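You operate a simulated robot arm through the tools that you are given. There is no shell and no other tool. Be economical: measure what you need, move in short steps, check, and stop when the job is done.

You are at the controls of a simulated robot arm. One attempt, no reset.

## Task
Set the stones on the grout tiles as the pattern card says and press them in.

It is judged by the outcome, as a careful person would: the job done as asked, and still so three seconds after it is handed in. It fails if anything else is knocked over, pushed out of place, dropped, spilled or broken.

## Robot
A 6-joint arm with a two-finger parallel gripper, fixed in place. Base frame: the origin is at the foot of the arm, x ahead of it, y to its left, z up; the work surface is at about z = 800. Lengths are in mm, angles in degrees, forces in N, time in s.
With the tool pointing down near the work surface it reaches from about 320 to 700 mm from the base axis. Its first joint turns from -166.0 to 166.0 degrees. Payload 4.1 kg.
The TCP is the grasp point between the finger pads, 23 mm short of the fingertips. In the tool frame z runs along the fingers and y along their closing line. Largest opening 94 mm; finger width 38, thickness 10; the body of the gripper, 54 by 96 mm, starts 39 mm behind the TCP.
Orientation is told as [roll, pitch, yaw] about the base's x, y, z axes, in that order, counted from this pose: with the fingers straight down and closing along the base's y, the tool's x points along the base's -x, its y along +y and its z along -z.

## Interface
- The arm moves only by the tool send_rows. Its argument "motion" is a list of rows, each a list of 3 entries, a list of its own where there are three numbers: the gripper command, from -1 (shut) to 1 (fully open), values between in proportion, then the shift along the tool's x, y, z in mm, then the turn, a rotation vector about the tool's x, y, z in rad. In form: [[grip, [x, y, z], [ax, ay, az]], ...]. A call has 1 to 10 rows; each row is the pose to reach, as a shift and turn from the pose commanded when the call began, along the tool's axes at that moment. Each row takes 0.2 s and may step no farther than 50 mm and 8.6 degrees from the row before; otherwise, or with a gripper value out of range, the whole call is refused. Where a pose cannot be reached the arm comes as near as it can. A force on the tool above 40 N (or 10 N above the force at the start of the call, whichever is more), or a blocked arm, ends the call early, and 0.2 s more pass. The fingers move at their own pace (about 45 mm/s each) and stop on an object; they squeeze with about 25 N. The grip force told is the motor's: it shows also when the fingers shut on nothing. Time passes only in rows, and 0.2 s behind the last, so rows that repeat a pose let the fingers close. The reply holds the time, the measured pose of the TCP, the force on the tool along the base axes, the opening and the grip force, in the units named above and with some noise.
- Cameras (640 x 400 px; columns grow to the right, rows downward): "scene" is fixed at [58, 652.9, 1531.9]; the picture's right is [-0.77, -0.64, 0.00], its down [-0.46, 0.55, -0.69] and it looks along [0.45, -0.53, -0.72] (base axes); focal length 370 px, centre (320, 200). "wrist" rides on the gripper at [-39, 0, -44] in the tool frame; the picture's right is [0.00, -1.00, 0.00], its down [0.97, 0.00, -0.24] and it looks along [0.24, 0.00, 0.97] (tool axes); focal length 218 px, centre (320, 200). There is no depth. A picture from a camera that has moved, and an enlarged one, comes with that camera's place and axes in the base frame and with its lens. The place of the scene camera against the robot may be out by one fixed shift of up to 12 mm in any direction.
- snapshot(camera): a new picture of that camera. No time passes.
- slide_trunk(by): slides the trunk up (or, below 0, down) by that many mm; the arm rides with it, the base frame stays. It gives what a move gives, with no picture.
- close_up(camera, box): a new picture of the part [left, top, right, bottom] of that camera's present view, enlarged. No time passes.
- finish_job(): hands the job in; it is judged then, once.

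Work in short steps. Places have to be worked out from the pictures, the camera data and where the tool is seen: move nearer, look again, correct. Check each grasp and each placing, and mend what went wrong. You have 120 turns and 84 pictures in all, those below and enlarged ones among them. Open the gripper and draw the arm clear of the work before you hand the job in, unless the task says otherwise; then end with one line.

The tools are called after "Request:" by a JSON object that holds its "op" and its "data". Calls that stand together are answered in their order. send_rows: Moves the arm, as the interface text tells. Its arguments: {"type":"object","properties":{"motion":{"type":"array"}},"required":["motion"]} The other tools are called the same way: slide_trunk (by) slides the trunk up or down; snapshot (camera) takes a picture; close_up (camera, box) takes an enlarged picture of a part of a camera's view; finish_job () hands the job in.

At the start:

```text
t: 0.0
eef_pos: [353.1, 302.2, 1135.8]
ee_rot: [0.0, 0.0, 0.0]
contact_force: [-0.5, 0.3, 0.7]
opening: 94.1
grasp_force: 0.1
trunk travel left (down, up): [-475.0, 115.0]
```

scene: 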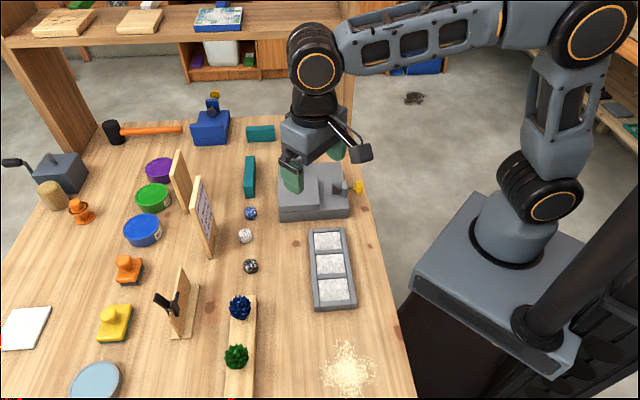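
wrist: 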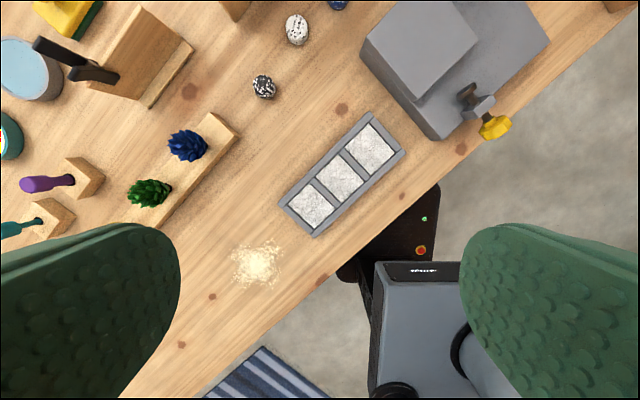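

The scene shows a tray with three grout tiles, three stones (blue, white, dark) and a standing card. I'll enlarge the card and the stones/tray.

Request:
{"op": "close_up", "data": {"camera": "scene", "box": [160, 140, 260, 270]}}

Request:
{"op": "close_up", "data": {"camera": "scene", "box": [230, 190, 370, 320]}}

Request:
{"op": "close_up", "data": {"camera": "wrist", "box": [230, 0, 430, 250]}}

```text
3.08 times, centred on (210, 205) of scene
camera zoom: at [58.0, 652.9, 1531.9], right [-0.77, -0.64, 0.0], down [-0.46, 0.55, -0.69], along [0.45, -0.53, -0.72], focal length 1138 px, centre (658, 185)
```

zoom: 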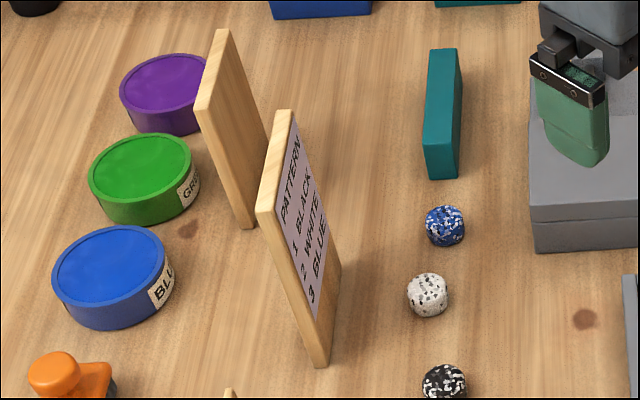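

```text
3.08 times, centred on (300, 255) of scene
camera zoom: at [58.0, 652.9, 1531.9], right [-0.77, -0.64, 0.0], down [-0.46, 0.55, -0.69], along [0.45, -0.53, -0.72], focal length 1138 px, centre (382, 31)
```

zoom: 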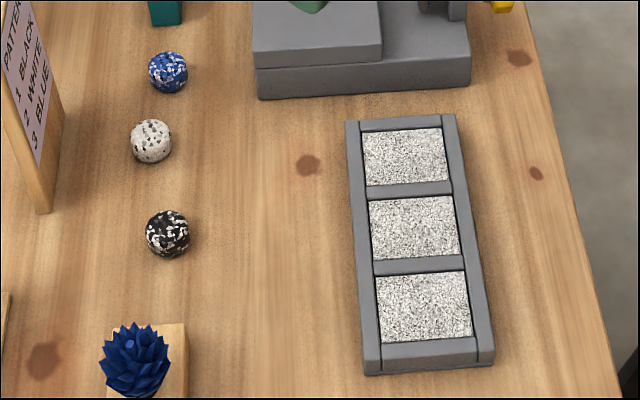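

```text
1.60 times, centred on (330, 125) of wrist
camera zoom: at [391.3, 300.4, 1178.9], right [0.0, -1.0, 0.0], down [-0.97, 0.0, 0.24], along [-0.24, 0.0, -0.97], focal length 349 px, centre (304, 320)
```

zoom: 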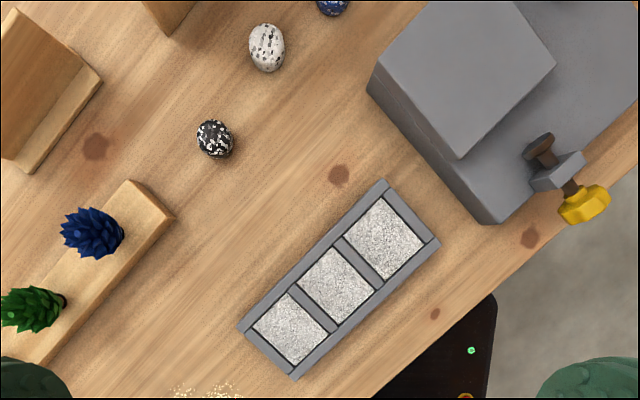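

The card reads 1 black, 2 white, 3 blue; I need to find which end of the tray is tile 1. From the wrist picture the tiles are about at (387,216), (339,266), (292,316); stones: black (479,386), white (554,334), blue (588,275). I'll move down over the tray and look closer.

Request:
{"op": "send_rows", "data": {"motion": [[1, [0, -12, 40], [0, 0, 0]], [1, [0, -24, 80], [0, 0, 0]], [1, [0, -36, 120], [0, 0, 0]], [1, [0, -36, 120], [0, 0, 0]]]}}

Request:
{"op": "snapshot", "data": {"camera": "wrist"}}

Request:
{"op": "close_up", "data": {"camera": "scene", "box": [180, 170, 230, 265]}}

```text
t: 1.0
eef_pos: [353.3, 265.6, 1013.8]
ee_rot: [0.0, 0.0, -0.1]
contact_force: [0.3, 0.7, 0.1]
opening: 94.1
grasp_force: 0.1
trunk travel left (down, up): [-475.0, 115.0]
```

```text
78 pictures are left
camera wrist: at [391.1, 263.9, 1058.0], right [0.0, -1.0, 0.0], down [-0.97, 0.0, 0.24], along [-0.24, 0.0, -0.97], focal length 218 px, centre (320, 200)
```

wrist: 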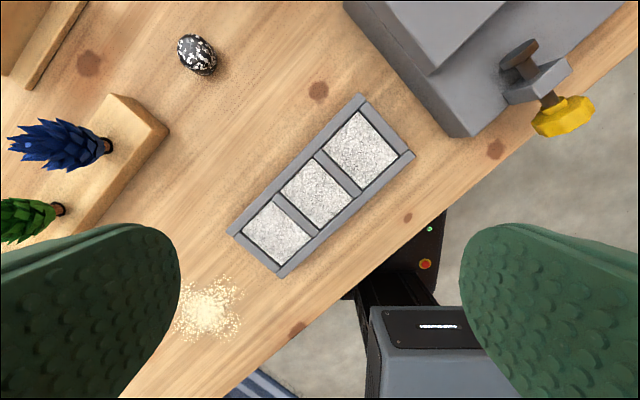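

```text
4.21 times, centred on (205, 218) of scene
camera zoom: at [58.0, 652.9, 1531.9], right [-0.77, -0.64, 0.0], down [-0.46, 0.55, -0.69], along [0.45, -0.53, -0.72], focal length 1557 px, centre (804, 126)
```

zoom: 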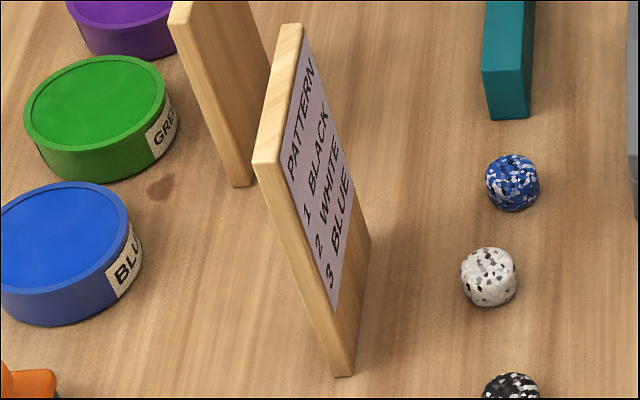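

No numbers seen on the tray yet; I'll enlarge the wrist view of the tray.

Request:
{"op": "close_up", "data": {"camera": "wrist", "box": [220, 85, 420, 285]}}

Request:
{"op": "close_up", "data": {"camera": "scene", "box": [300, 220, 365, 320]}}

```text
2.00 times, centred on (320, 185) of wrist
camera zoom: at [391.1, 263.9, 1058.0], right [0.0, -1.0, 0.0], down [-0.97, 0.0, 0.24], along [-0.24, 0.0, -0.97], focal length 436 px, centre (320, 230)
```

zoom: 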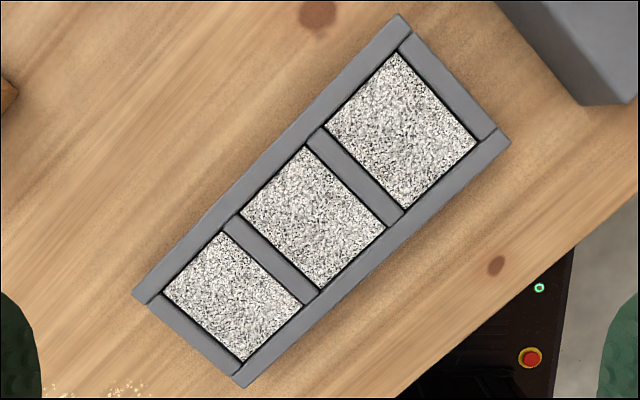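

```text
4.00 times, centred on (332, 270) of scene
camera zoom: at [58.0, 652.9, 1531.9], right [-0.77, -0.64, 0.0], down [-0.46, 0.55, -0.69], along [0.45, -0.53, -0.72], focal length 1479 px, centre (270, -80)
```

zoom: 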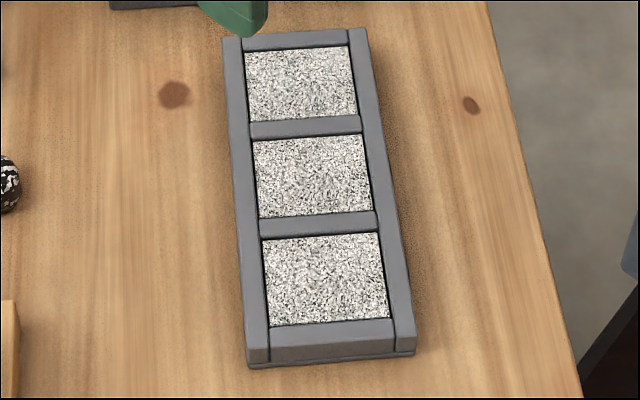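

No markings on the tray itself. I'll tilt the tool to see the card and the board beside it from the robot side, in case there's more instruction.

Request:
{"op": "send_rows", "data": {"motion": [[1, [0, 0, -10], [0, -0.14, 0]], [1, [0, 0, -20], [0, -0.28, 0]], [1, [0, 0, -30], [0, -0.42, 0]], [1, [0, 0, -30], [0, -0.56, 0]], [1, [0, 0, -30], [0, -0.7, 0]], [1, [0, 0, -30], [0, -0.7, 0]]]}}

Request:
{"op": "snapshot", "data": {"camera": "wrist"}}

```text
t: 2.4
eef_pos: [353.6, 266.2, 1045.5]
ee_rot: [0.0, -40.3, -0.1]
contact_force: [0.3, -0.4, 0.4]
opening: 94.2
grasp_force: 0.1
trunk travel left (down, up): [-475.0, 115.0]
```

```text
74 pictures are left
camera wrist: at [353.7, 264.5, 1103.7], right [0.0, -1.0, 0.0], down [-0.9, 0.0, -0.44], along [0.44, 0.0, -0.9], focal length 218 px, centre (320, 200)
```

wrist: 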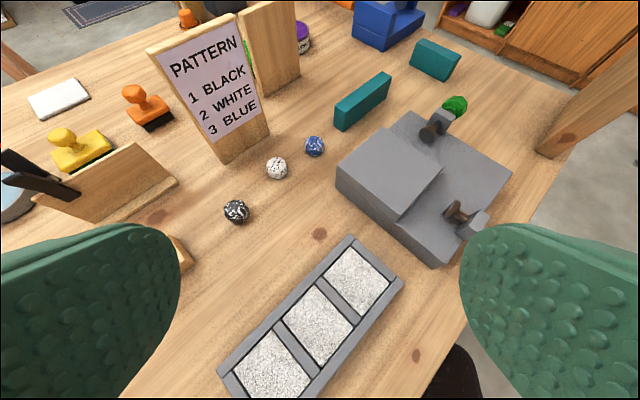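

Request:
{"op": "close_up", "data": {"camera": "wrist", "box": [140, 0, 320, 170]}}

Request:
{"op": "close_up", "data": {"camera": "wrist", "box": [210, 120, 350, 230]}}

```text
2.35 times, centred on (230, 85) of wrist
camera zoom: at [353.7, 264.5, 1103.7], right [0.0, -1.0, 0.0], down [-0.9, 0.0, -0.44], along [0.44, 0.0, -0.9], focal length 514 px, centre (532, 471)
```

zoom: 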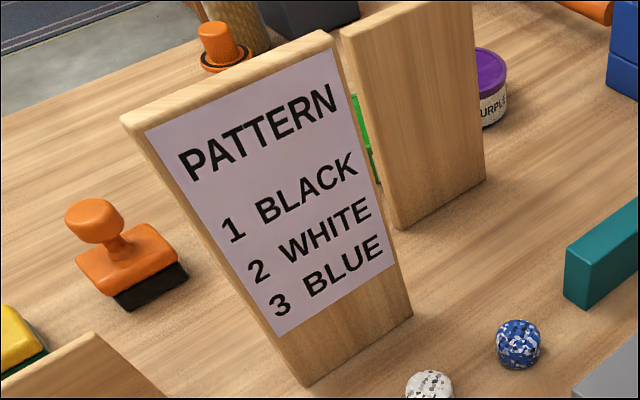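

```text
3.64 times, centred on (280, 175) of wrist
camera zoom: at [353.7, 264.5, 1103.7], right [0.0, -1.0, 0.0], down [-0.9, 0.0, -0.44], along [0.44, 0.0, -0.9], focal length 794 px, centre (466, 291)
```

zoom: 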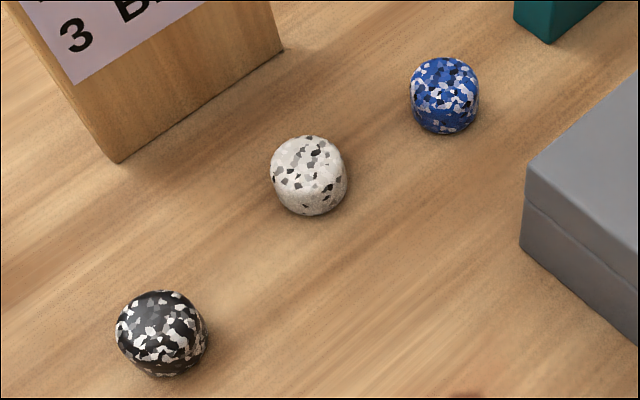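

The card is plain: 1 black, 2 white, 3 blue. I'll take one look at the tray's robot-facing side for possible numbering, moving toward -y at safe height.

Request:
{"op": "send_rows", "data": {"motion": [[1, [12, -34, 5], [0, 0, 0]], [1, [24, -68, 10], [0, 0, 0]], [1, [36, -102, 15], [0, 0, 0]], [1, [47, -136, 19], [0, 0, 0]], [1, [47, -136, 19], [0, 0, 0]]]}}

Request:
{"op": "snapshot", "data": {"camera": "wrist"}}

```text
t: 3.6
eef_pos: [355.7, 149.2, 1013.6]
ee_rot: [0.0, -40.1, 0.0]
contact_force: [-0.7, -0.2, 0.2]
opening: 93.7
grasp_force: 0.1
out of reach, approached as far as the arm can: row 3, 4, 5
trunk travel left (down, up): [-475.0, 115.0]
```

```text
71 pictures are left
camera wrist: at [355.2, 147.8, 1072.6], right [0.0, -1.0, 0.0], down [-0.9, 0.0, -0.44], along [0.44, 0.0, -0.9], focal length 218 px, centre (320, 200)
```

wrist: 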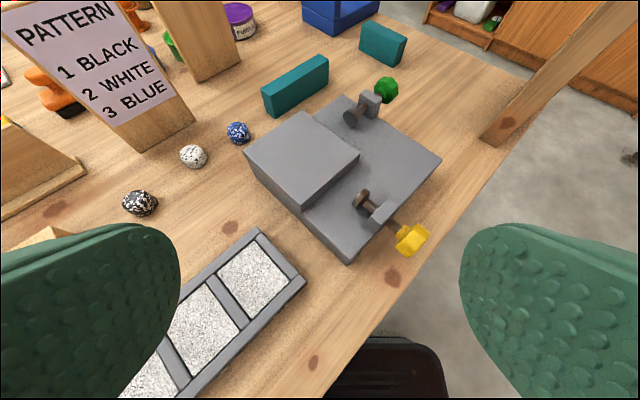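

No numbering anywhere, so I take tile 1 as the left one seen from the robot (same left-to-right reading as the card, and matching the stone row): C(292,316)=black, B=white, A=blue. I return upright and toward the stones.

Request:
{"op": "send_rows", "data": {"motion": [[1, [-11, 20, 6], [0, 0.14, 0]], [1, [-22, 40, 12], [0, 0.28, 0]], [1, [-33, 60, 18], [0, 0.42, 0]], [1, [-44, 80, 24], [0, 0.56, 0]], [1, [-52, 100, 31], [0, 0.7, 0]], [1, [-52, 100, 31], [0, 0.7, 0]]]}}

```text
t: 5.0
eef_pos: [415.4, 249.9, 1024.2]
ee_rot: [0.0, 0.0, -0.1]
contact_force: [0.3, 0.3, -1.0]
opening: 93.9
grasp_force: 0.0
trunk travel left (down, up): [-475.0, 115.0]
```

Upright again. Now I yaw so fingers close across the row/tray (−46.5°) and move above the black stone.

Request:
{"op": "send_rows", "data": {"motion": [[0.3, [-9, 22, 11], [0, 0, 0.135]], [0.3, [-18, 45, 22], [0, 0, 0.27]], [0.3, [-30, 68, 33], [0, 0, 0.405]], [0.3, [-40, 90, 44], [0, 0, 0.54]], [0.3, [-52, 113, 54], [0, 0, 0.675]], [0.3, [-62, 134, 64], [0, 0, 0.812]], [0.3, [-62, 134, 64], [0, 0, 0.812]]]}}

Request:
{"op": "snapshot", "data": {"camera": "wrist"}}

```text
t: 6.6
eef_pos: [477.0, 383.4, 961.0]
ee_rot: [-0.1, 0.0, -46.6]
contact_force: [0.0, 0.3, 0.5]
opening: 61.4
grasp_force: 0.0
trunk travel left (down, up): [-475.0, 115.0]
```

```text
70 pictures are left
camera wrist: at [502.2, 354.1, 1004.0], right [-0.73, -0.69, 0.0], down [-0.67, 0.71, 0.24], along [-0.17, 0.17, -0.97], focal length 218 px, centre (320, 200)
```

wrist: 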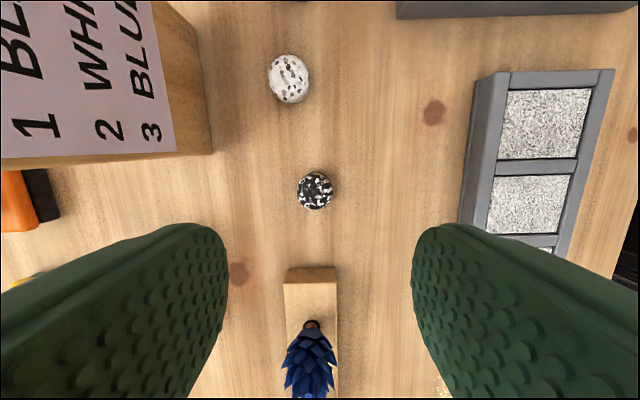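

Black stone computed at (478.5,384), almost right under the TCP. I descend, with TCP at z≈829.

Request:
{"op": "send_rows", "data": {"motion": [[0.3, [-0.6, 1.5, 45], [0, 0, 0]], [0.3, [-0.6, 1.5, 90], [0, 0, 0]], [0.3, [-0.6, 1.5, 115], [0, 0, 0]], [0.3, [-0.6, 1.5, 130], [0, 0, 0]], [0.3, [-0.6, 1.5, 130], [0, 0, 0]]]}}

Request:
{"op": "snapshot", "data": {"camera": "wrist"}}

Request:
{"op": "close_up", "data": {"camera": "scene", "box": [200, 200, 320, 320]}}

```text
t: 7.8
eef_pos: [478.9, 384.2, 829.3]
ee_rot: [0.0, 0.0, -46.5]
contact_force: [0.0, -0.7, -0.3]
opening: 61.2
grasp_force: 0.0
trunk travel left (down, up): [-475.0, 115.0]
```

```text
69 pictures are left
camera wrist: at [503.9, 354.3, 873.5], right [-0.73, -0.69, 0.0], down [-0.67, 0.7, 0.24], along [-0.17, 0.17, -0.97], focal length 218 px, centre (320, 200)
```

wrist: 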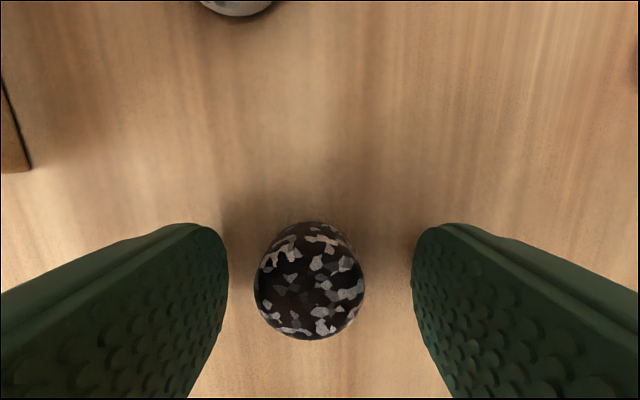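

```text
3.33 times, centred on (260, 260) of scene
camera zoom: at [58.0, 652.9, 1531.9], right [-0.77, -0.64, 0.0], down [-0.46, 0.55, -0.69], along [0.45, -0.53, -0.72], focal length 1233 px, centre (520, 0)
```

zoom: 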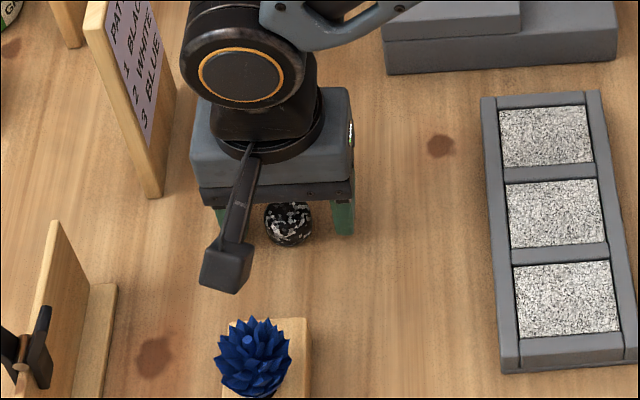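

Stone well centred between the fingers. Close, then lift.

Request:
{"op": "send_rows", "data": {"motion": [[-1, [0, 0, 0], [0, 0, 0]], [-1, [0, 0, 0], [0, 0, 0]], [-1, [0, 0, 0], [0, 0, 0]], [-1, [0, 0, 0], [0, 0, 0]], [-1, [0, 0, -20], [0, 0, 0]], [-1, [0, 0, -60], [0, 0, 0]], [-1, [0, 0, -60], [0, 0, 0]]]}}

Request:
{"op": "snapshot", "data": {"camera": "wrist"}}

Request:
{"op": "close_up", "data": {"camera": "scene", "box": [200, 200, 320, 320]}}

```text
t: 9.4
eef_pos: [478.3, 384.8, 889.9]
ee_rot: [-0.1, 0.0, -46.4]
contact_force: [-0.9, 1.0, -0.4]
opening: 30.6
grasp_force: 24.8
trunk travel left (down, up): [-475.0, 115.0]
```

```text
67 pictures are left
camera wrist: at [503.6, 354.6, 933.7], right [-0.73, -0.69, 0.0], down [-0.67, 0.7, 0.24], along [-0.17, 0.17, -0.97], focal length 218 px, centre (320, 200)
```

wrist: 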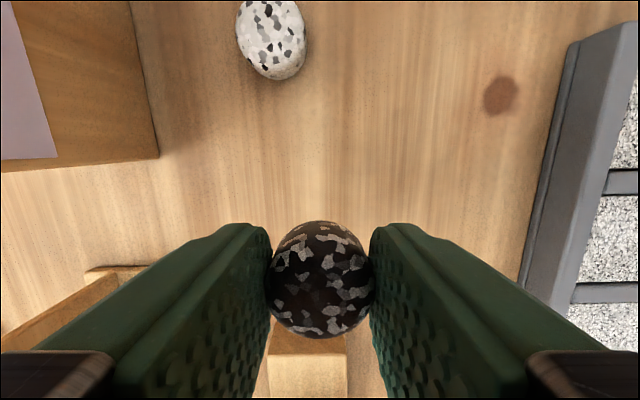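

```text
3.33 times, centred on (260, 260) of scene
camera zoom: at [58.0, 652.9, 1531.9], right [-0.77, -0.64, 0.0], down [-0.46, 0.55, -0.69], along [0.45, -0.53, -0.72], focal length 1233 px, centre (520, 0)
```

zoom: 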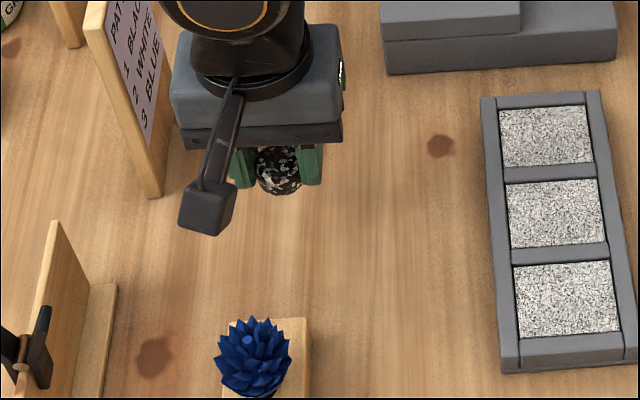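

Black stone held firmly (opening 30.6). Carry it above the left tile C at about (288.5,317).

Request:
{"op": "send_rows", "data": {"motion": [[-1, [16, -37, -30], [0, 0, 0]], [-1, [32, -74, -30], [0, 0, 0]], [-1, [49, -111, -30], [0, 0, 0]], [-1, [65, -148, -30], [0, 0, 0]], [-1, [81.3, -184.7, -30], [0, 0, 0]], [-1, [81.3, -184.7, -30], [0, 0, 0]]]}}

Request:
{"op": "snapshot", "data": {"camera": "wrist"}}

Request:
{"op": "snapshot", "data": {"camera": "scene"}}

```text
refused: row 1 steps farther than a row can; nothing moved
```

```text
65 pictures are left
camera wrist: at [503.6, 354.6, 933.7], right [-0.73, -0.69, 0.0], down [-0.67, 0.7, 0.24], along [-0.17, 0.17, -0.97], focal length 218 px, centre (320, 200)
```

wrist: 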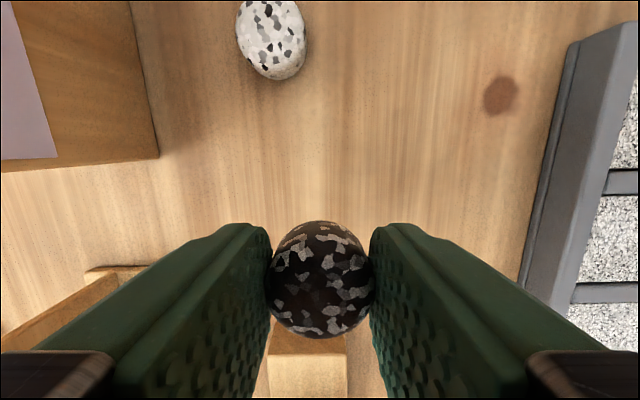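

```text
64 pictures are left
```

scene: 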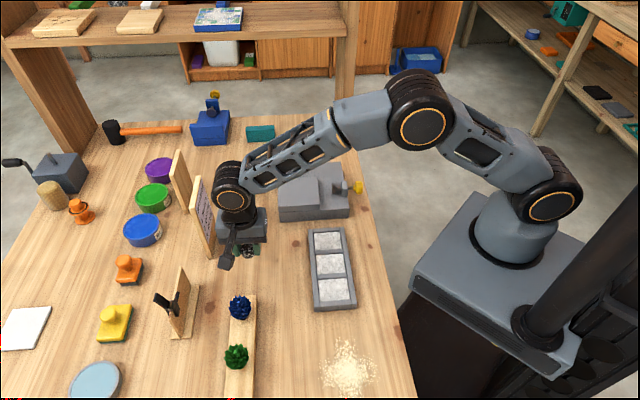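

The first step was too long; same move with gentler rows.

Request:
{"op": "send_rows", "data": {"motion": [[-1, [0, 0, -30], [0, 0, 0]], [-1, [16, -37, -30], [0, 0, 0]], [-1, [32, -74, -30], [0, 0, 0]], [-1, [49, -111, -30], [0, 0, 0]], [-1, [65, -148, -30], [0, 0, 0]], [-1, [81.3, -184.7, -30], [0, 0, 0]], [-1, [81.3, -184.7, -30], [0, 0, 0]]]}}

Request:
{"op": "snapshot", "data": {"camera": "wrist"}}

Request:
{"op": "close_up", "data": {"camera": "scene", "box": [260, 190, 400, 330]}}

```text
t: 11.0
eef_pos: [285.9, 315.3, 920.1]
ee_rot: [0.0, 0.0, -46.5]
contact_force: [0.3, -0.2, -0.9]
opening: 30.4
grasp_force: 25.3
trunk travel left (down, up): [-475.0, 115.0]
```

```text
63 pictures are left
camera wrist: at [312.8, 285.8, 963.9], right [-0.73, -0.69, 0.0], down [-0.67, 0.7, 0.24], along [-0.16, 0.17, -0.97], focal length 218 px, centre (320, 200)
```

wrist: 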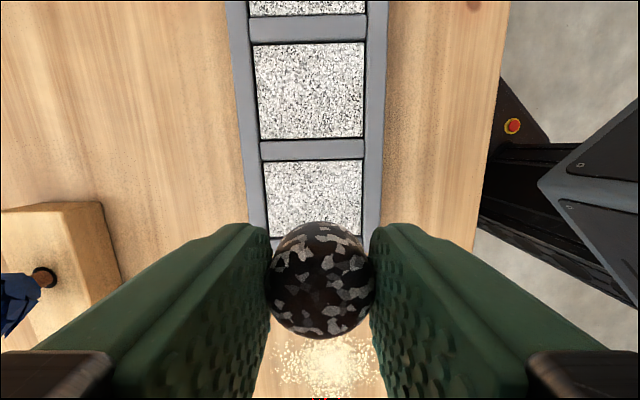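

```text
2.86 times, centred on (330, 260) of scene
camera zoom: at [58.0, 652.9, 1531.9], right [-0.77, -0.64, 0.0], down [-0.46, 0.55, -0.69], along [0.45, -0.53, -0.72], focal length 1057 px, centre (291, 29)
```

zoom: 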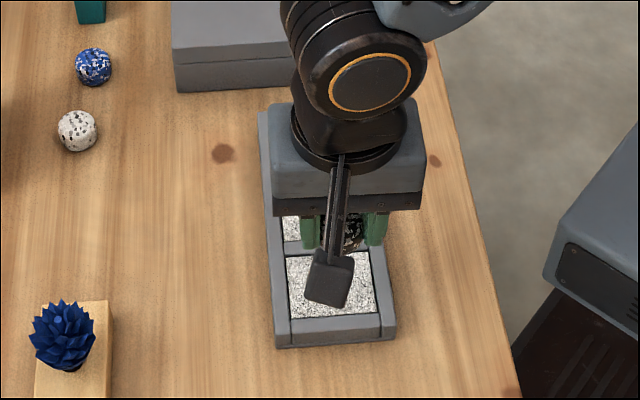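

Tile C spans about 65×55 mm; its centre is ≈2 mm back and 4.5 mm to the left of the TCP. I correct and lower to z≈850.

Request:
{"op": "send_rows", "data": {"motion": [[-1, [-2, 4.5, 30], [0, 0, 0]], [-1, [-2, 4.5, 60], [0, 0, 0]], [-1, [-2, 4.5, 70], [0, 0, 0]], [-1, [-2, 4.5, 70], [0, 0, 0]]]}}

Request:
{"op": "snapshot", "data": {"camera": "wrist"}}

Request:
{"op": "close_up", "data": {"camera": "scene", "box": [280, 210, 380, 320]}}

```text
t: 12.0
eef_pos: [293.3, 318.1, 850.0]
ee_rot: [0.0, 0.0, -46.5]
contact_force: [0.0, -0.1, 0.0]
opening: 30.4
grasp_force: 25.2
trunk travel left (down, up): [-475.0, 115.0]
```

```text
61 pictures are left
camera wrist: at [318.6, 288.0, 893.5], right [-0.73, -0.69, 0.0], down [-0.67, 0.7, 0.24], along [-0.17, 0.17, -0.97], focal length 218 px, centre (320, 200)
```

wrist: 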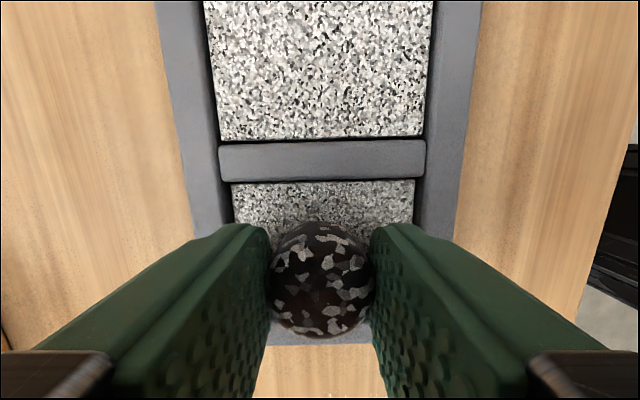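

```text
3.64 times, centred on (330, 265) of scene
camera zoom: at [58.0, 652.9, 1531.9], right [-0.77, -0.64, 0.0], down [-0.46, 0.55, -0.69], along [0.45, -0.53, -0.72], focal length 1345 px, centre (284, -36)
```

zoom: 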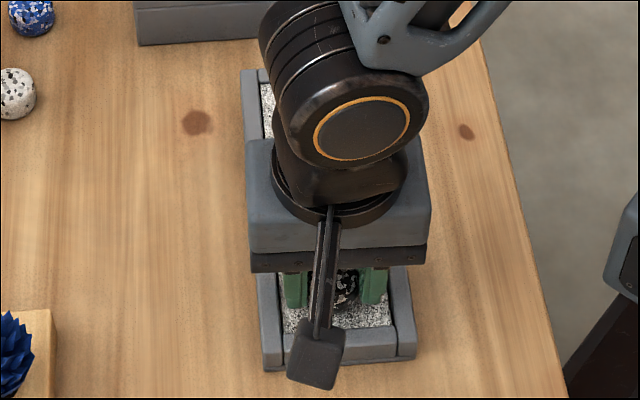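

The stone is slightly toward the far edge; shift +2 along tool x, −1 in y, and lower in small steps, watching force for tile contact.

Request:
{"op": "send_rows", "data": {"motion": [[-1, [2, -1, 2], [0, 0, 0]], [-1, [2, -1, 4], [0, 0, 0]], [-1, [2, -1, 6], [0, 0, 0]], [-1, [2, -1, 6], [0, 0, 0]]]}}

Request:
{"op": "close_up", "data": {"camera": "scene", "box": [300, 250, 370, 320]}}

```text
t: 13.0
eef_pos: [291.3, 317.9, 844.5]
ee_rot: [0.0, 0.1, -46.5]
contact_force: [1.1, 0.1, 11.0]
opening: 30.6
grasp_force: 24.9
trunk travel left (down, up): [-475.0, 115.0]
```

```text
5.71 times, centred on (335, 285) of scene
camera zoom: at [58.0, 652.9, 1531.9], right [-0.77, -0.64, 0.0], down [-0.46, 0.55, -0.69], along [0.45, -0.53, -0.72], focal length 2113 px, centre (234, -286)
```

zoom: 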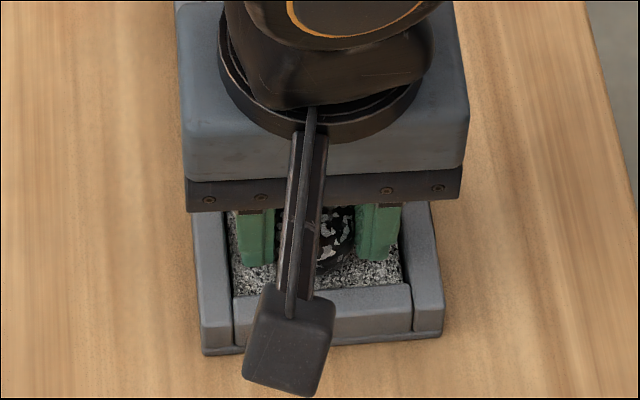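

Contact at TCP z≈844.5 with 11 N. I press a further 1.5 mm while still holding, to bed it, and check force.

Request:
{"op": "send_rows", "data": {"motion": [[-1, [0, 0, 0.8], [0, 0, 0]], [-1, [0, 0, 1.6], [0, 0, 0]], [-1, [0, 0, 1.6], [0, 0, 0]]]}}

```text
t: 13.8
eef_pos: [290.5, 318.3, 843.7]
ee_rot: [0.3, 0.0, -46.6]
contact_force: [2.6, -0.2, 25.2]
opening: 30.5
grasp_force: 25.2
trunk travel left (down, up): [-475.0, 115.0]
```

25 N pressed. Relax, open partially, and rise straight up.

Request:
{"op": "send_rows", "data": {"motion": [[-1, [0, 0, -2], [0, 0, 0]], [0.1, [0, 0, -2], [0, 0, 0]], [0.1, [0, 0, -2], [0, 0, 0]], [0.1, [0, 0, -2], [0, 0, 0]], [0.1, [0, 0, -30], [0, 0, 0]], [0.1, [0, 0, -70], [0, 0, 0]], [0.1, [0, 0, -70], [0, 0, 0]]]}}

Request:
{"op": "snapshot", "data": {"camera": "wrist"}}

Request:
{"op": "close_up", "data": {"camera": "scene", "box": [290, 220, 370, 320]}}

```text
t: 15.4
eef_pos: [289.3, 318.9, 912.2]
ee_rot: [-0.1, 0.0, -46.6]
contact_force: [0.7, -0.2, 0.4]
opening: 51.6
grasp_force: 0.1
trunk travel left (down, up): [-475.0, 115.0]
```

```text
58 pictures are left
camera wrist: at [316.1, 288.8, 957.1], right [-0.73, -0.69, 0.0], down [-0.67, 0.7, 0.24], along [-0.17, 0.17, -0.97], focal length 218 px, centre (320, 200)
```

wrist: 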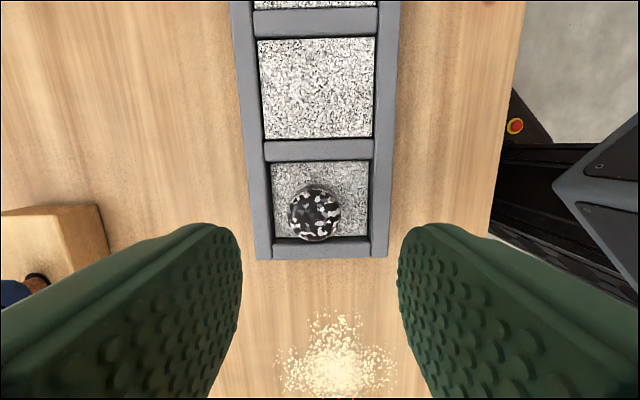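

```text
4.00 times, centred on (330, 270) of scene
camera zoom: at [58.0, 652.9, 1531.9], right [-0.77, -0.64, 0.0], down [-0.46, 0.55, -0.69], along [0.45, -0.53, -0.72], focal length 1479 px, centre (280, -80)
```

zoom: 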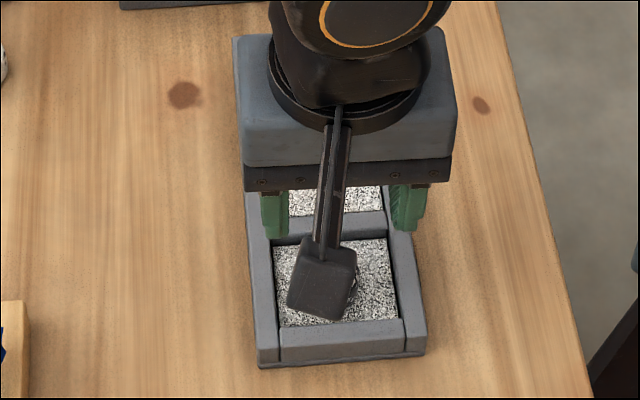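

The black stone sits on tile 1. Now I'll close the fingers and press on its top (stone centre ≈ +1 x, +3 y in tool frame) with gradual steps.

Request:
{"op": "send_rows", "data": {"motion": [[-1, [1, 3, 0], [0, 0, 0]], [-1, [1, 3, 0], [0, 0, 0]], [-1, [1, 3, 0], [0, 0, 0]], [-1, [1, 3, 15], [0, 0, 0]], [-1, [1, 3, 30], [0, 0, 0]], [-1, [1, 3, 36], [0, 0, 0]], [-1, [1, 3, 40], [0, 0, 0]]]}}

Request:
{"op": "close_up", "data": {"camera": "wrist", "box": [220, 100, 420, 350]}}

```text
t: 17.0
eef_pos: [292.2, 321.5, 872.0]
ee_rot: [0.0, 0.0, -46.5]
contact_force: [-0.2, -1.2, 0.0]
opening: 0.0
grasp_force: 25.1
trunk travel left (down, up): [-475.0, 115.0]
```

```text
1.60 times, centred on (320, 225) of wrist
camera zoom: at [317.4, 291.4, 916.2], right [-0.73, -0.69, 0.0], down [-0.67, 0.7, 0.24], along [-0.17, 0.17, -0.97], focal length 349 px, centre (320, 160)
```

zoom: 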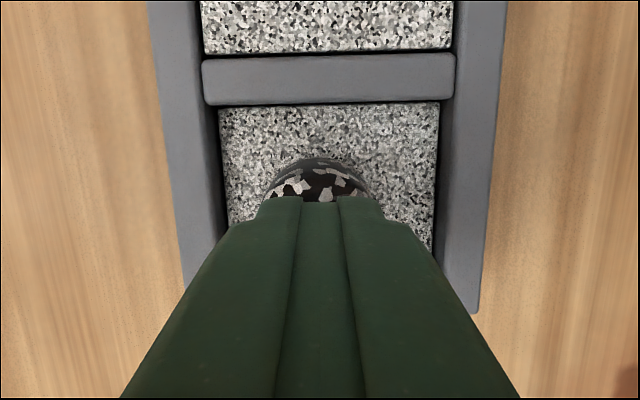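

Closed fingers are over the stone, just above it. Continue down in 1.5 mm steps.

Request:
{"op": "send_rows", "data": {"motion": [[-1, [0, 0, 1.5], [0, 0, 0]], [-1, [0, 0, 3], [0, 0, 0]], [-1, [0, 0, 4.5], [0, 0, 0]], [-1, [0, 0, 5], [0, 0, 0]]]}}

```text
t: 18.0
eef_pos: [292.0, 320.7, 867.7]
ee_rot: [0.0, 0.0, -46.6]
contact_force: [0.0, 0.2, -0.8]
opening: 0.0
grasp_force: 25.1
trunk travel left (down, up): [-475.0, 115.0]
```

Request:
{"op": "send_rows", "data": {"motion": [[-1, [0, 0, 1.2], [0, 0, 0]], [-1, [0, 0, 2.4], [0, 0, 0]], [-1, [0, 0, 3.2], [0, 0, 0]], [-1, [0, 0, 3.2], [0, 0, 0]]]}}

```text
t: 19.0
eef_pos: [292.0, 320.1, 863.3]
ee_rot: [0.1, 0.0, -46.5]
contact_force: [0.5, -0.1, 1.3]
opening: 0.0
grasp_force: 25.5
trunk travel left (down, up): [-475.0, 115.0]
```

Perhaps just touching at z≈863; continue.

Request:
{"op": "send_rows", "data": {"motion": [[-1, [0, 0, 0.8], [0, 0, 0]], [-1, [0, 0, 1.6], [0, 0, 0]], [-1, [0, 0, 2.4], [0, 0, 0]], [-1, [0, 0, 2.4], [0, 0, 0]]]}}

```text
t: 20.0
eef_pos: [292.2, 320.8, 861.8]
ee_rot: [0.1, 0.0, -46.5]
contact_force: [0.3, 1.0, 8.1]
opening: 0.0
grasp_force: 24.9
trunk travel left (down, up): [-475.0, 115.0]
```

Contact at about 862 (8 N). Press further to roughly 25–30 N.

Request:
{"op": "send_rows", "data": {"motion": [[-1, [0, 0, 0.8], [0, 0, 0]], [-1, [0, 0, 1.6], [0, 0, 0]], [-1, [0, 0, 2.4], [0, 0, 0]], [-1, [0, 0, 2.4], [0, 0, 0]], [-1, [0, 0, 2.4], [0, 0, 0]]]}}

```text
t: 21.2
eef_pos: [292.8, 320.3, 860.6]
ee_rot: [0.1, 0.0, -46.5]
contact_force: [2.3, 0.0, 29.2]
opening: 0.0
grasp_force: 24.6
trunk travel left (down, up): [-475.0, 115.0]
```

29 N press done. Rise and check.

Request:
{"op": "send_rows", "data": {"motion": [[-1, [0, 0, -20], [0, 0, 0]], [-1, [0, 0, -65], [0, 0, 0]], [-1, [0, 0, -65], [0, 0, 0]]]}}

Request:
{"op": "close_up", "data": {"camera": "wrist", "box": [220, 100, 420, 300]}}

```text
t: 22.0
eef_pos: [292.2, 320.7, 924.1]
ee_rot: [-0.1, 0.1, -46.5]
contact_force: [0.2, -0.7, 0.9]
opening: 0.4
grasp_force: 25.2
trunk travel left (down, up): [-475.0, 115.0]
```

```text
2.00 times, centred on (320, 200) of wrist
camera zoom: at [317.1, 291.4, 967.8], right [-0.73, -0.69, 0.0], down [-0.67, 0.7, 0.24], along [-0.17, 0.17, -0.97], focal length 436 px, centre (320, 200)
```

zoom: 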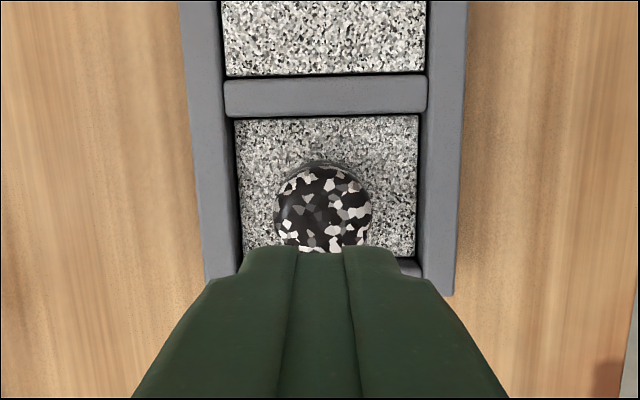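

Good. Now travel to above the white stone (554.8,332.4), opening to ~61 mm.

Request:
{"op": "send_rows", "data": {"motion": [[-1, [-29, 33, 0], [0, 0, 0]], [-1, [-57, 66, 0], [0, 0, 0]], [0.3, [-86, 99, 0], [0, 0, 0]], [0.3, [-114, 132, 0], [0, 0, 0]], [0.3, [-143, 165, 0], [0, 0, 0]], [0.3, [-172, 198.5, 0], [0, 0, 0]], [0.3, [-172, 198.5, 0], [0, 0, 0]]]}}

Request:
{"op": "snapshot", "data": {"camera": "wrist"}}

Request:
{"op": "snapshot", "data": {"camera": "scene"}}

```text
t: 23.6
eef_pos: [554.9, 332.3, 923.0]
ee_rot: [0.0, 0.0, -46.4]
contact_force: [-0.6, 0.1, 0.6]
opening: 61.0
grasp_force: 0.1
trunk travel left (down, up): [-475.0, 115.0]
```

```text
54 pictures are left
camera wrist: at [579.5, 303.0, 968.5], right [-0.73, -0.69, 0.0], down [-0.67, 0.7, 0.24], along [-0.17, 0.17, -0.97], focal length 218 px, centre (320, 200)
```

wrist: 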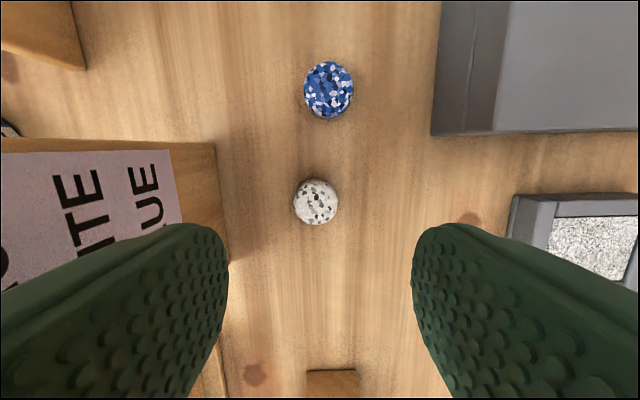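

```text
53 pictures are left
```

scene: 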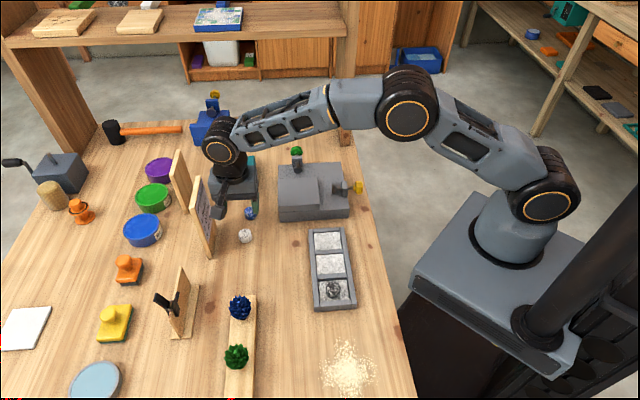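

White stone is ≈+0.7 x, +3 y from TCP; card face is ~75 mm away, clear of the gripper body (±48). Descend to z≈829.

Request:
{"op": "send_rows", "data": {"motion": [[0.3, [0.7, 3, 35], [0, 0, 0]], [0.3, [0.7, 3, 70], [0, 0, 0]], [0.3, [0.7, 3, 88], [0, 0, 0]], [0.3, [0.7, 3, 94], [0, 0, 0]], [0.3, [0.7, 3, 94], [0, 0, 0]]]}}

Request:
{"op": "snapshot", "data": {"camera": "wrist"}}

```text
t: 24.8
eef_pos: [555.2, 334.4, 830.8]
ee_rot: [0.1, 0.0, -46.5]
contact_force: [0.2, -0.1, 0.3]
opening: 61.0
grasp_force: 0.0
trunk travel left (down, up): [-475.0, 115.0]
```

```text
52 pictures are left
camera wrist: at [581.4, 305.8, 874.7], right [-0.73, -0.69, 0.0], down [-0.67, 0.7, 0.24], along [-0.17, 0.17, -0.97], focal length 218 px, centre (320, 200)
```

wrist: 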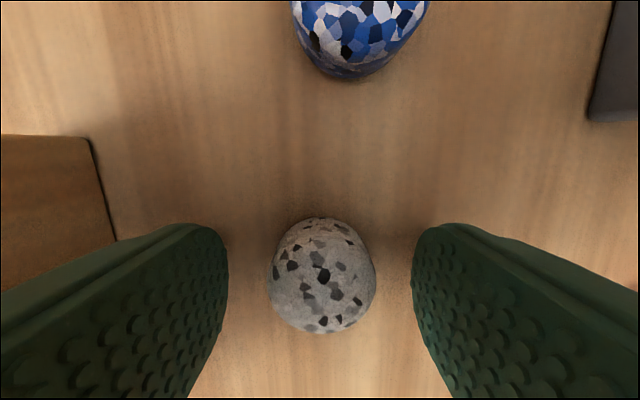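

Centred. Close and lift 2 mm lower than commanded so the height matches the first grasp.

Request:
{"op": "send_rows", "data": {"motion": [[-1, [0, 0, 1.5], [0, 0, 0]], [-1, [0, 0, 1.5], [0, 0, 0]], [-1, [0, 0, 1.5], [0, 0, 0]], [-1, [0, 0, 1.5], [0, 0, 0]], [-1, [0, 0, -25], [0, 0, 0]], [-1, [0, 0, -60], [0, 0, 0]], [-1, [0, 0, -90], [0, 0, 0]], [-1, [0, 0, -90], [0, 0, 0]]]}}

Request:
{"op": "snapshot", "data": {"camera": "wrist"}}

```text
t: 26.6
eef_pos: [556.1, 335.5, 921.0]
ee_rot: [0.0, 0.0, -46.5]
contact_force: [0.3, 0.7, -0.4]
opening: 30.5
grasp_force: 25.0
trunk travel left (down, up): [-475.0, 115.0]
```

```text
51 pictures are left
camera wrist: at [581.6, 305.7, 964.6], right [-0.73, -0.69, 0.0], down [-0.67, 0.7, 0.24], along [-0.17, 0.17, -0.97], focal length 218 px, centre (320, 200)
```

wrist: 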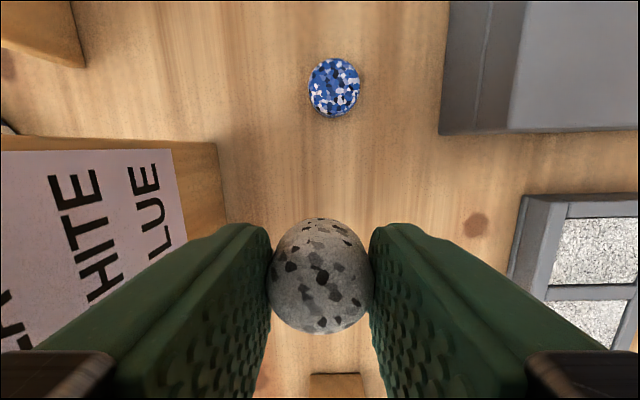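

White held (30.5). Move to above middle tile B at ≈(338.5,268), slightly higher for clearance.

Request:
{"op": "send_rows", "data": {"motion": [[-1, [0, 0, -15], [0, 0, 0]], [-1, [20, -41, -15], [0, 0, 0]], [-1, [40, -82, -15], [0, 0, 0]], [-1, [60, -123, -15], [0, 0, 0]], [-1, [80, -164, -15], [0, 0, 0]], [-1, [100.8, -204.3, -10], [0, 0, 0]], [-1, [100.8, -204.3, 0], [0, 0, 0]], [-1, [100.8, -204.3, 0], [0, 0, 0]]]}}

Request:
{"op": "snapshot", "data": {"camera": "wrist"}}

```text
t: 28.4
eef_pos: [338.5, 267.2, 920.0]
ee_rot: [0.0, -0.1, -46.6]
contact_force: [-1.1, 0.3, -0.8]
opening: 30.4
grasp_force: 25.0
trunk travel left (down, up): [-475.0, 115.0]
```

```text
50 pictures are left
camera wrist: at [364.1, 238.3, 964.9], right [-0.73, -0.69, 0.0], down [-0.67, 0.7, 0.24], along [-0.17, 0.17, -0.97], focal length 218 px, centre (320, 200)
```

wrist: 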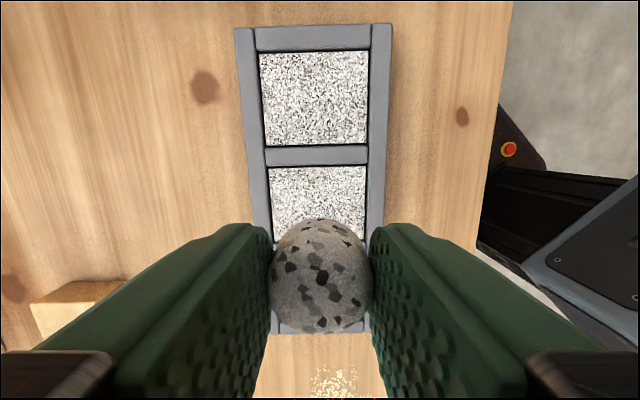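

Tile B centre is ≈+0.5 x, +2 y from TCP. Descend to just above contact (846), then step.

Request:
{"op": "send_rows", "data": {"motion": [[-1, [0.5, 2, 30], [0, 0, 0]], [-1, [0.5, 2, 60], [0, 0, 0]], [-1, [0.5, 2, 70], [0, 0, 0]], [-1, [0.5, 2, 73], [0, 0, 0]], [-1, [0.5, 2, 73], [0, 0, 0]]]}}

Request:
{"op": "snapshot", "data": {"camera": "wrist"}}

```text
t: 29.6
eef_pos: [339.5, 269.5, 847.1]
ee_rot: [0.0, -0.1, -46.5]
contact_force: [-0.6, 0.3, 0.5]
opening: 30.4
grasp_force: 24.8
trunk travel left (down, up): [-475.0, 115.0]
```

```text
49 pictures are left
camera wrist: at [364.8, 240.0, 891.3], right [-0.73, -0.69, 0.0], down [-0.67, 0.7, 0.24], along [-0.17, 0.17, -0.97], focal length 218 px, centre (320, 200)
```

wrist: 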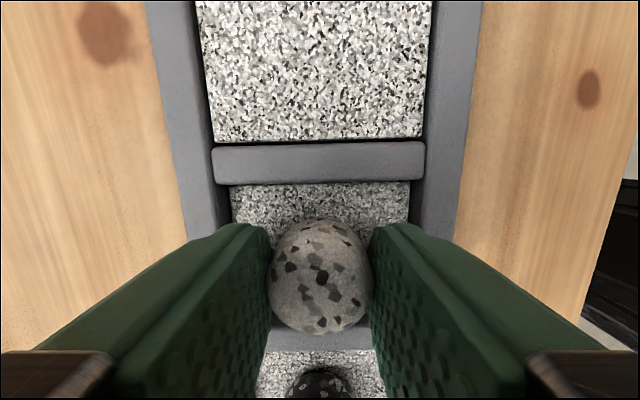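

Well centred. Lower into contact and press to ~20 N.

Request:
{"op": "send_rows", "data": {"motion": [[-1, [0.5, 0, 1.5], [0, 0, 0]], [-1, [0.5, 0, 2.5], [0, 0, 0]], [-1, [0.5, 0, 3.3], [0, 0, 0]], [-1, [0.5, 0, 3.8], [0, 0, 0]], [-1, [0.5, 0, 3.8], [0, 0, 0]]]}}

```text
t: 30.8
eef_pos: [339.2, 269.9, 843.6]
ee_rot: [0.0, 0.1, -46.5]
contact_force: [0.8, -0.3, 14.3]
opening: 30.0
grasp_force: 25.2
trunk travel left (down, up): [-475.0, 115.0]
```

Seated at 14 N. Release (opening slightly, then wider) and rise.

Request:
{"op": "send_rows", "data": {"motion": [[-1, [0, 0, -1], [0, 0, 0]], [0.1, [0, 0, -1], [0, 0, 0]], [0.1, [0, 0, -1], [0, 0, 0]], [0.1, [0, 0, -1], [0, 0, 0]], [0.1, [0, 0, -30], [0, 0, 0]], [0.1, [0, 0, -70], [0, 0, 0]], [0.1, [0, 0, -70], [0, 0, 0]]]}}

Request:
{"op": "snapshot", "data": {"camera": "wrist"}}

```text
t: 32.4
eef_pos: [338.7, 270.8, 912.9]
ee_rot: [0.1, -0.1, -46.5]
contact_force: [0.9, -0.3, -0.6]
opening: 51.7
grasp_force: 0.1
trunk travel left (down, up): [-475.0, 115.0]
```

```text
48 pictures are left
camera wrist: at [365.1, 240.7, 957.8], right [-0.73, -0.69, 0.0], down [-0.67, 0.7, 0.24], along [-0.17, 0.17, -0.97], focal length 218 px, centre (320, 200)
```

wrist: 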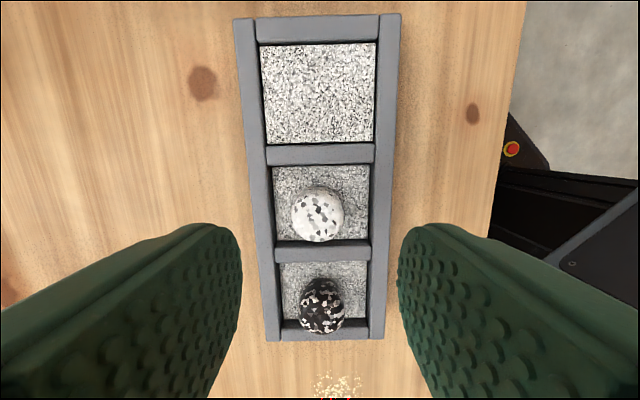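

White stone sits near centre of tile 2. Close fingers and press on top.

Request:
{"op": "send_rows", "data": {"motion": [[-1, [1, 1.5, 0], [0, 0, 0]], [-1, [1, 1.5, 0], [0, 0, 0]], [-1, [1, 1.5, 0], [0, 0, 0]], [-1, [1, 1.5, 20], [0, 0, 0]], [-1, [1, 1.5, 40], [0, 0, 0]], [-1, [1, 1.5, 47], [0, 0, 0]], [-1, [1, 1.5, 49], [0, 0, 0]], [-1, [1, 1.5, 50.5], [0, 0, 0]], [-1, [1, 1.5, 50.5], [0, 0, 0]]]}}

Request:
{"op": "snapshot", "data": {"camera": "wrist"}}

```text
t: 34.4
eef_pos: [340.5, 272.3, 862.7]
ee_rot: [0.0, 0.1, -46.5]
contact_force: [-0.4, 0.8, -0.4]
opening: 0.0
grasp_force: 24.9
trunk travel left (down, up): [-475.0, 115.0]
```

```text
47 pictures are left
camera wrist: at [365.6, 242.1, 907.5], right [-0.73, -0.69, 0.0], down [-0.67, 0.7, 0.24], along [-0.17, 0.17, -0.97], focal length 218 px, centre (320, 200)
```

wrist: 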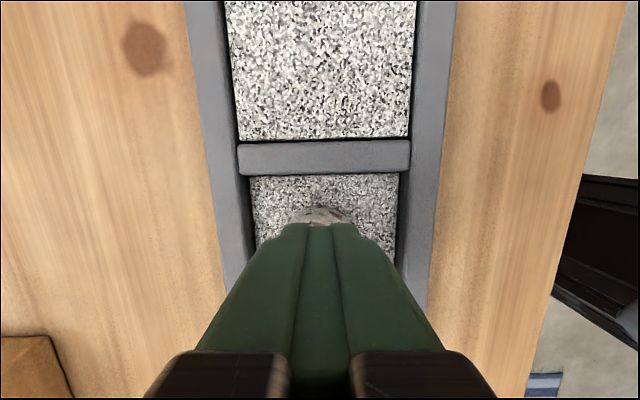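

Aligned, not yet touching. Step down onto it.

Request:
{"op": "send_rows", "data": {"motion": [[-1, [0, 0, 1], [0, 0, 0]], [-1, [0, 0, 2], [0, 0, 0]], [-1, [0, 0, 3], [0, 0, 0]], [-1, [0, 0, 3.5], [0, 0, 0]], [-1, [0, 0, 3.5], [0, 0, 0]]]}}

```text
t: 35.6
eef_pos: [339.6, 272.2, 860.1]
ee_rot: [0.2, 0.0, -46.5]
contact_force: [0.4, -0.7, 25.1]
opening: 0.0
grasp_force: 24.8
trunk travel left (down, up): [-475.0, 115.0]
```

25 N; add a touch to match the first press, then rise.

Request:
{"op": "send_rows", "data": {"motion": [[-1, [0, 0, 0.5], [0, 0, 0]], [-1, [0, 0, 0.5], [0, 0, 0]], [-1, [0, 0, 0.5], [0, 0, 0]]]}}

Request:
{"op": "send_rows", "data": {"motion": [[-1, [0, 0, -20], [0, 0, 0]], [-1, [0, 0, -65], [0, 0, 0]], [-1, [0, 0, -80], [0, 0, 0]], [-1, [0, 0, -80], [0, 0, 0]]]}}

Request:
{"op": "snapshot", "data": {"camera": "wrist"}}

```text
t: 36.4
eef_pos: [340.4, 271.7, 860.7]
ee_rot: [0.2, -0.1, -46.5]
contact_force: [2.5, 1.5, 34.0]
opening: 0.0
grasp_force: 24.7
trunk travel left (down, up): [-475.0, 115.0]
```

```text
t: 37.4
eef_pos: [339.9, 271.7, 937.7]
ee_rot: [-0.1, 0.0, -46.6]
contact_force: [0.2, -0.5, -0.5]
opening: 0.0
grasp_force: 24.8
trunk travel left (down, up): [-475.0, 115.0]
```

```text
46 pictures are left
camera wrist: at [365.0, 242.3, 982.7], right [-0.73, -0.69, 0.0], down [-0.67, 0.7, 0.24], along [-0.17, 0.17, -0.97], focal length 218 px, centre (320, 200)
```

wrist: 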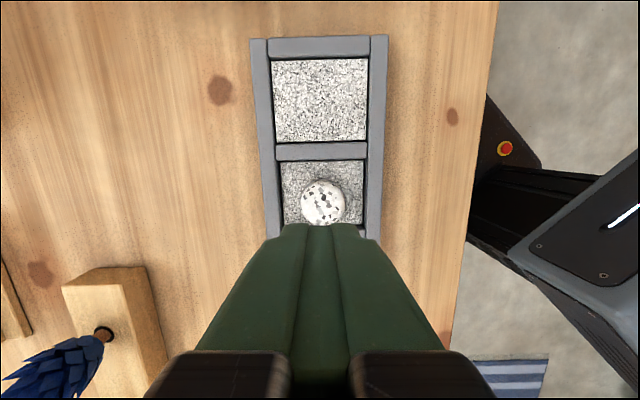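

Now to the blue stone at ≈(601,274), travelling higher (z≈975) to clear the grey block.

Request:
{"op": "send_rows", "data": {"motion": [[-1, [0, 0, -38], [0, 0, 0]], [-1, [-30, 32, -38], [0, 0, 0]], [-1, [-60, 64, -38], [0, 0, 0]], [-1, [-90, 96, -38], [0, 0, 0]], [-1, [-120, 128, -38], [0, 0, 0]], [0.3, [-150, 160, -38], [0, 0, 0]], [0.3, [-178, 191, -38], [0, 0, 0]], [0.3, [-178, 191, -38], [0, 0, 0]]]}}

Request:
{"op": "snapshot", "data": {"camera": "wrist"}}

Request:
{"op": "snapshot", "data": {"camera": "scene"}}

```text
t: 39.2
eef_pos: [602.5, 273.9, 978.5]
ee_rot: [-0.1, 0.0, -46.6]
contact_force: [0.3, -0.7, -1.0]
opening: 60.9
grasp_force: 0.0
trunk travel left (down, up): [-475.0, 115.0]
```

```text
45 pictures are left
camera wrist: at [627.8, 244.3, 1021.9], right [-0.73, -0.69, 0.0], down [-0.67, 0.7, 0.24], along [-0.17, 0.17, -0.97], focal length 218 px, centre (320, 200)
```

wrist: 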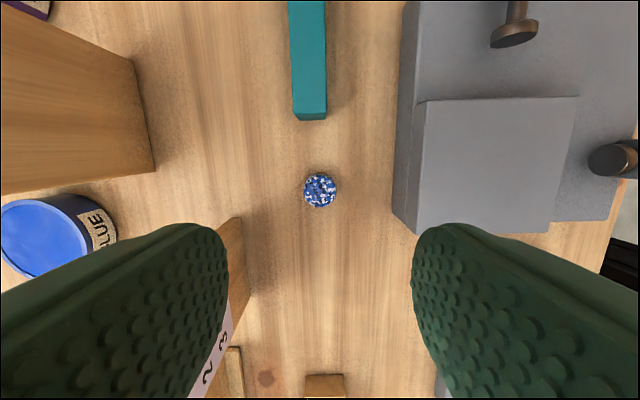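

```text
44 pictures are left
```

scene: 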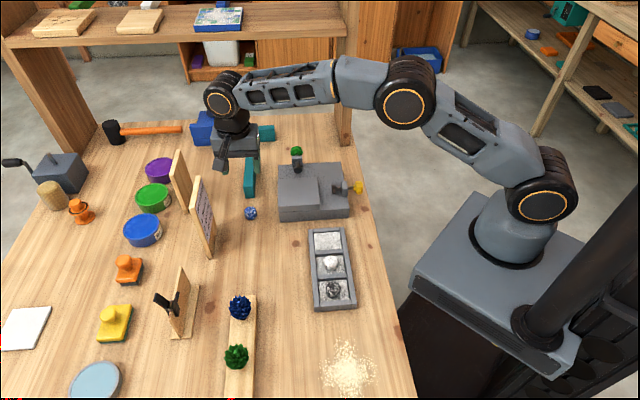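

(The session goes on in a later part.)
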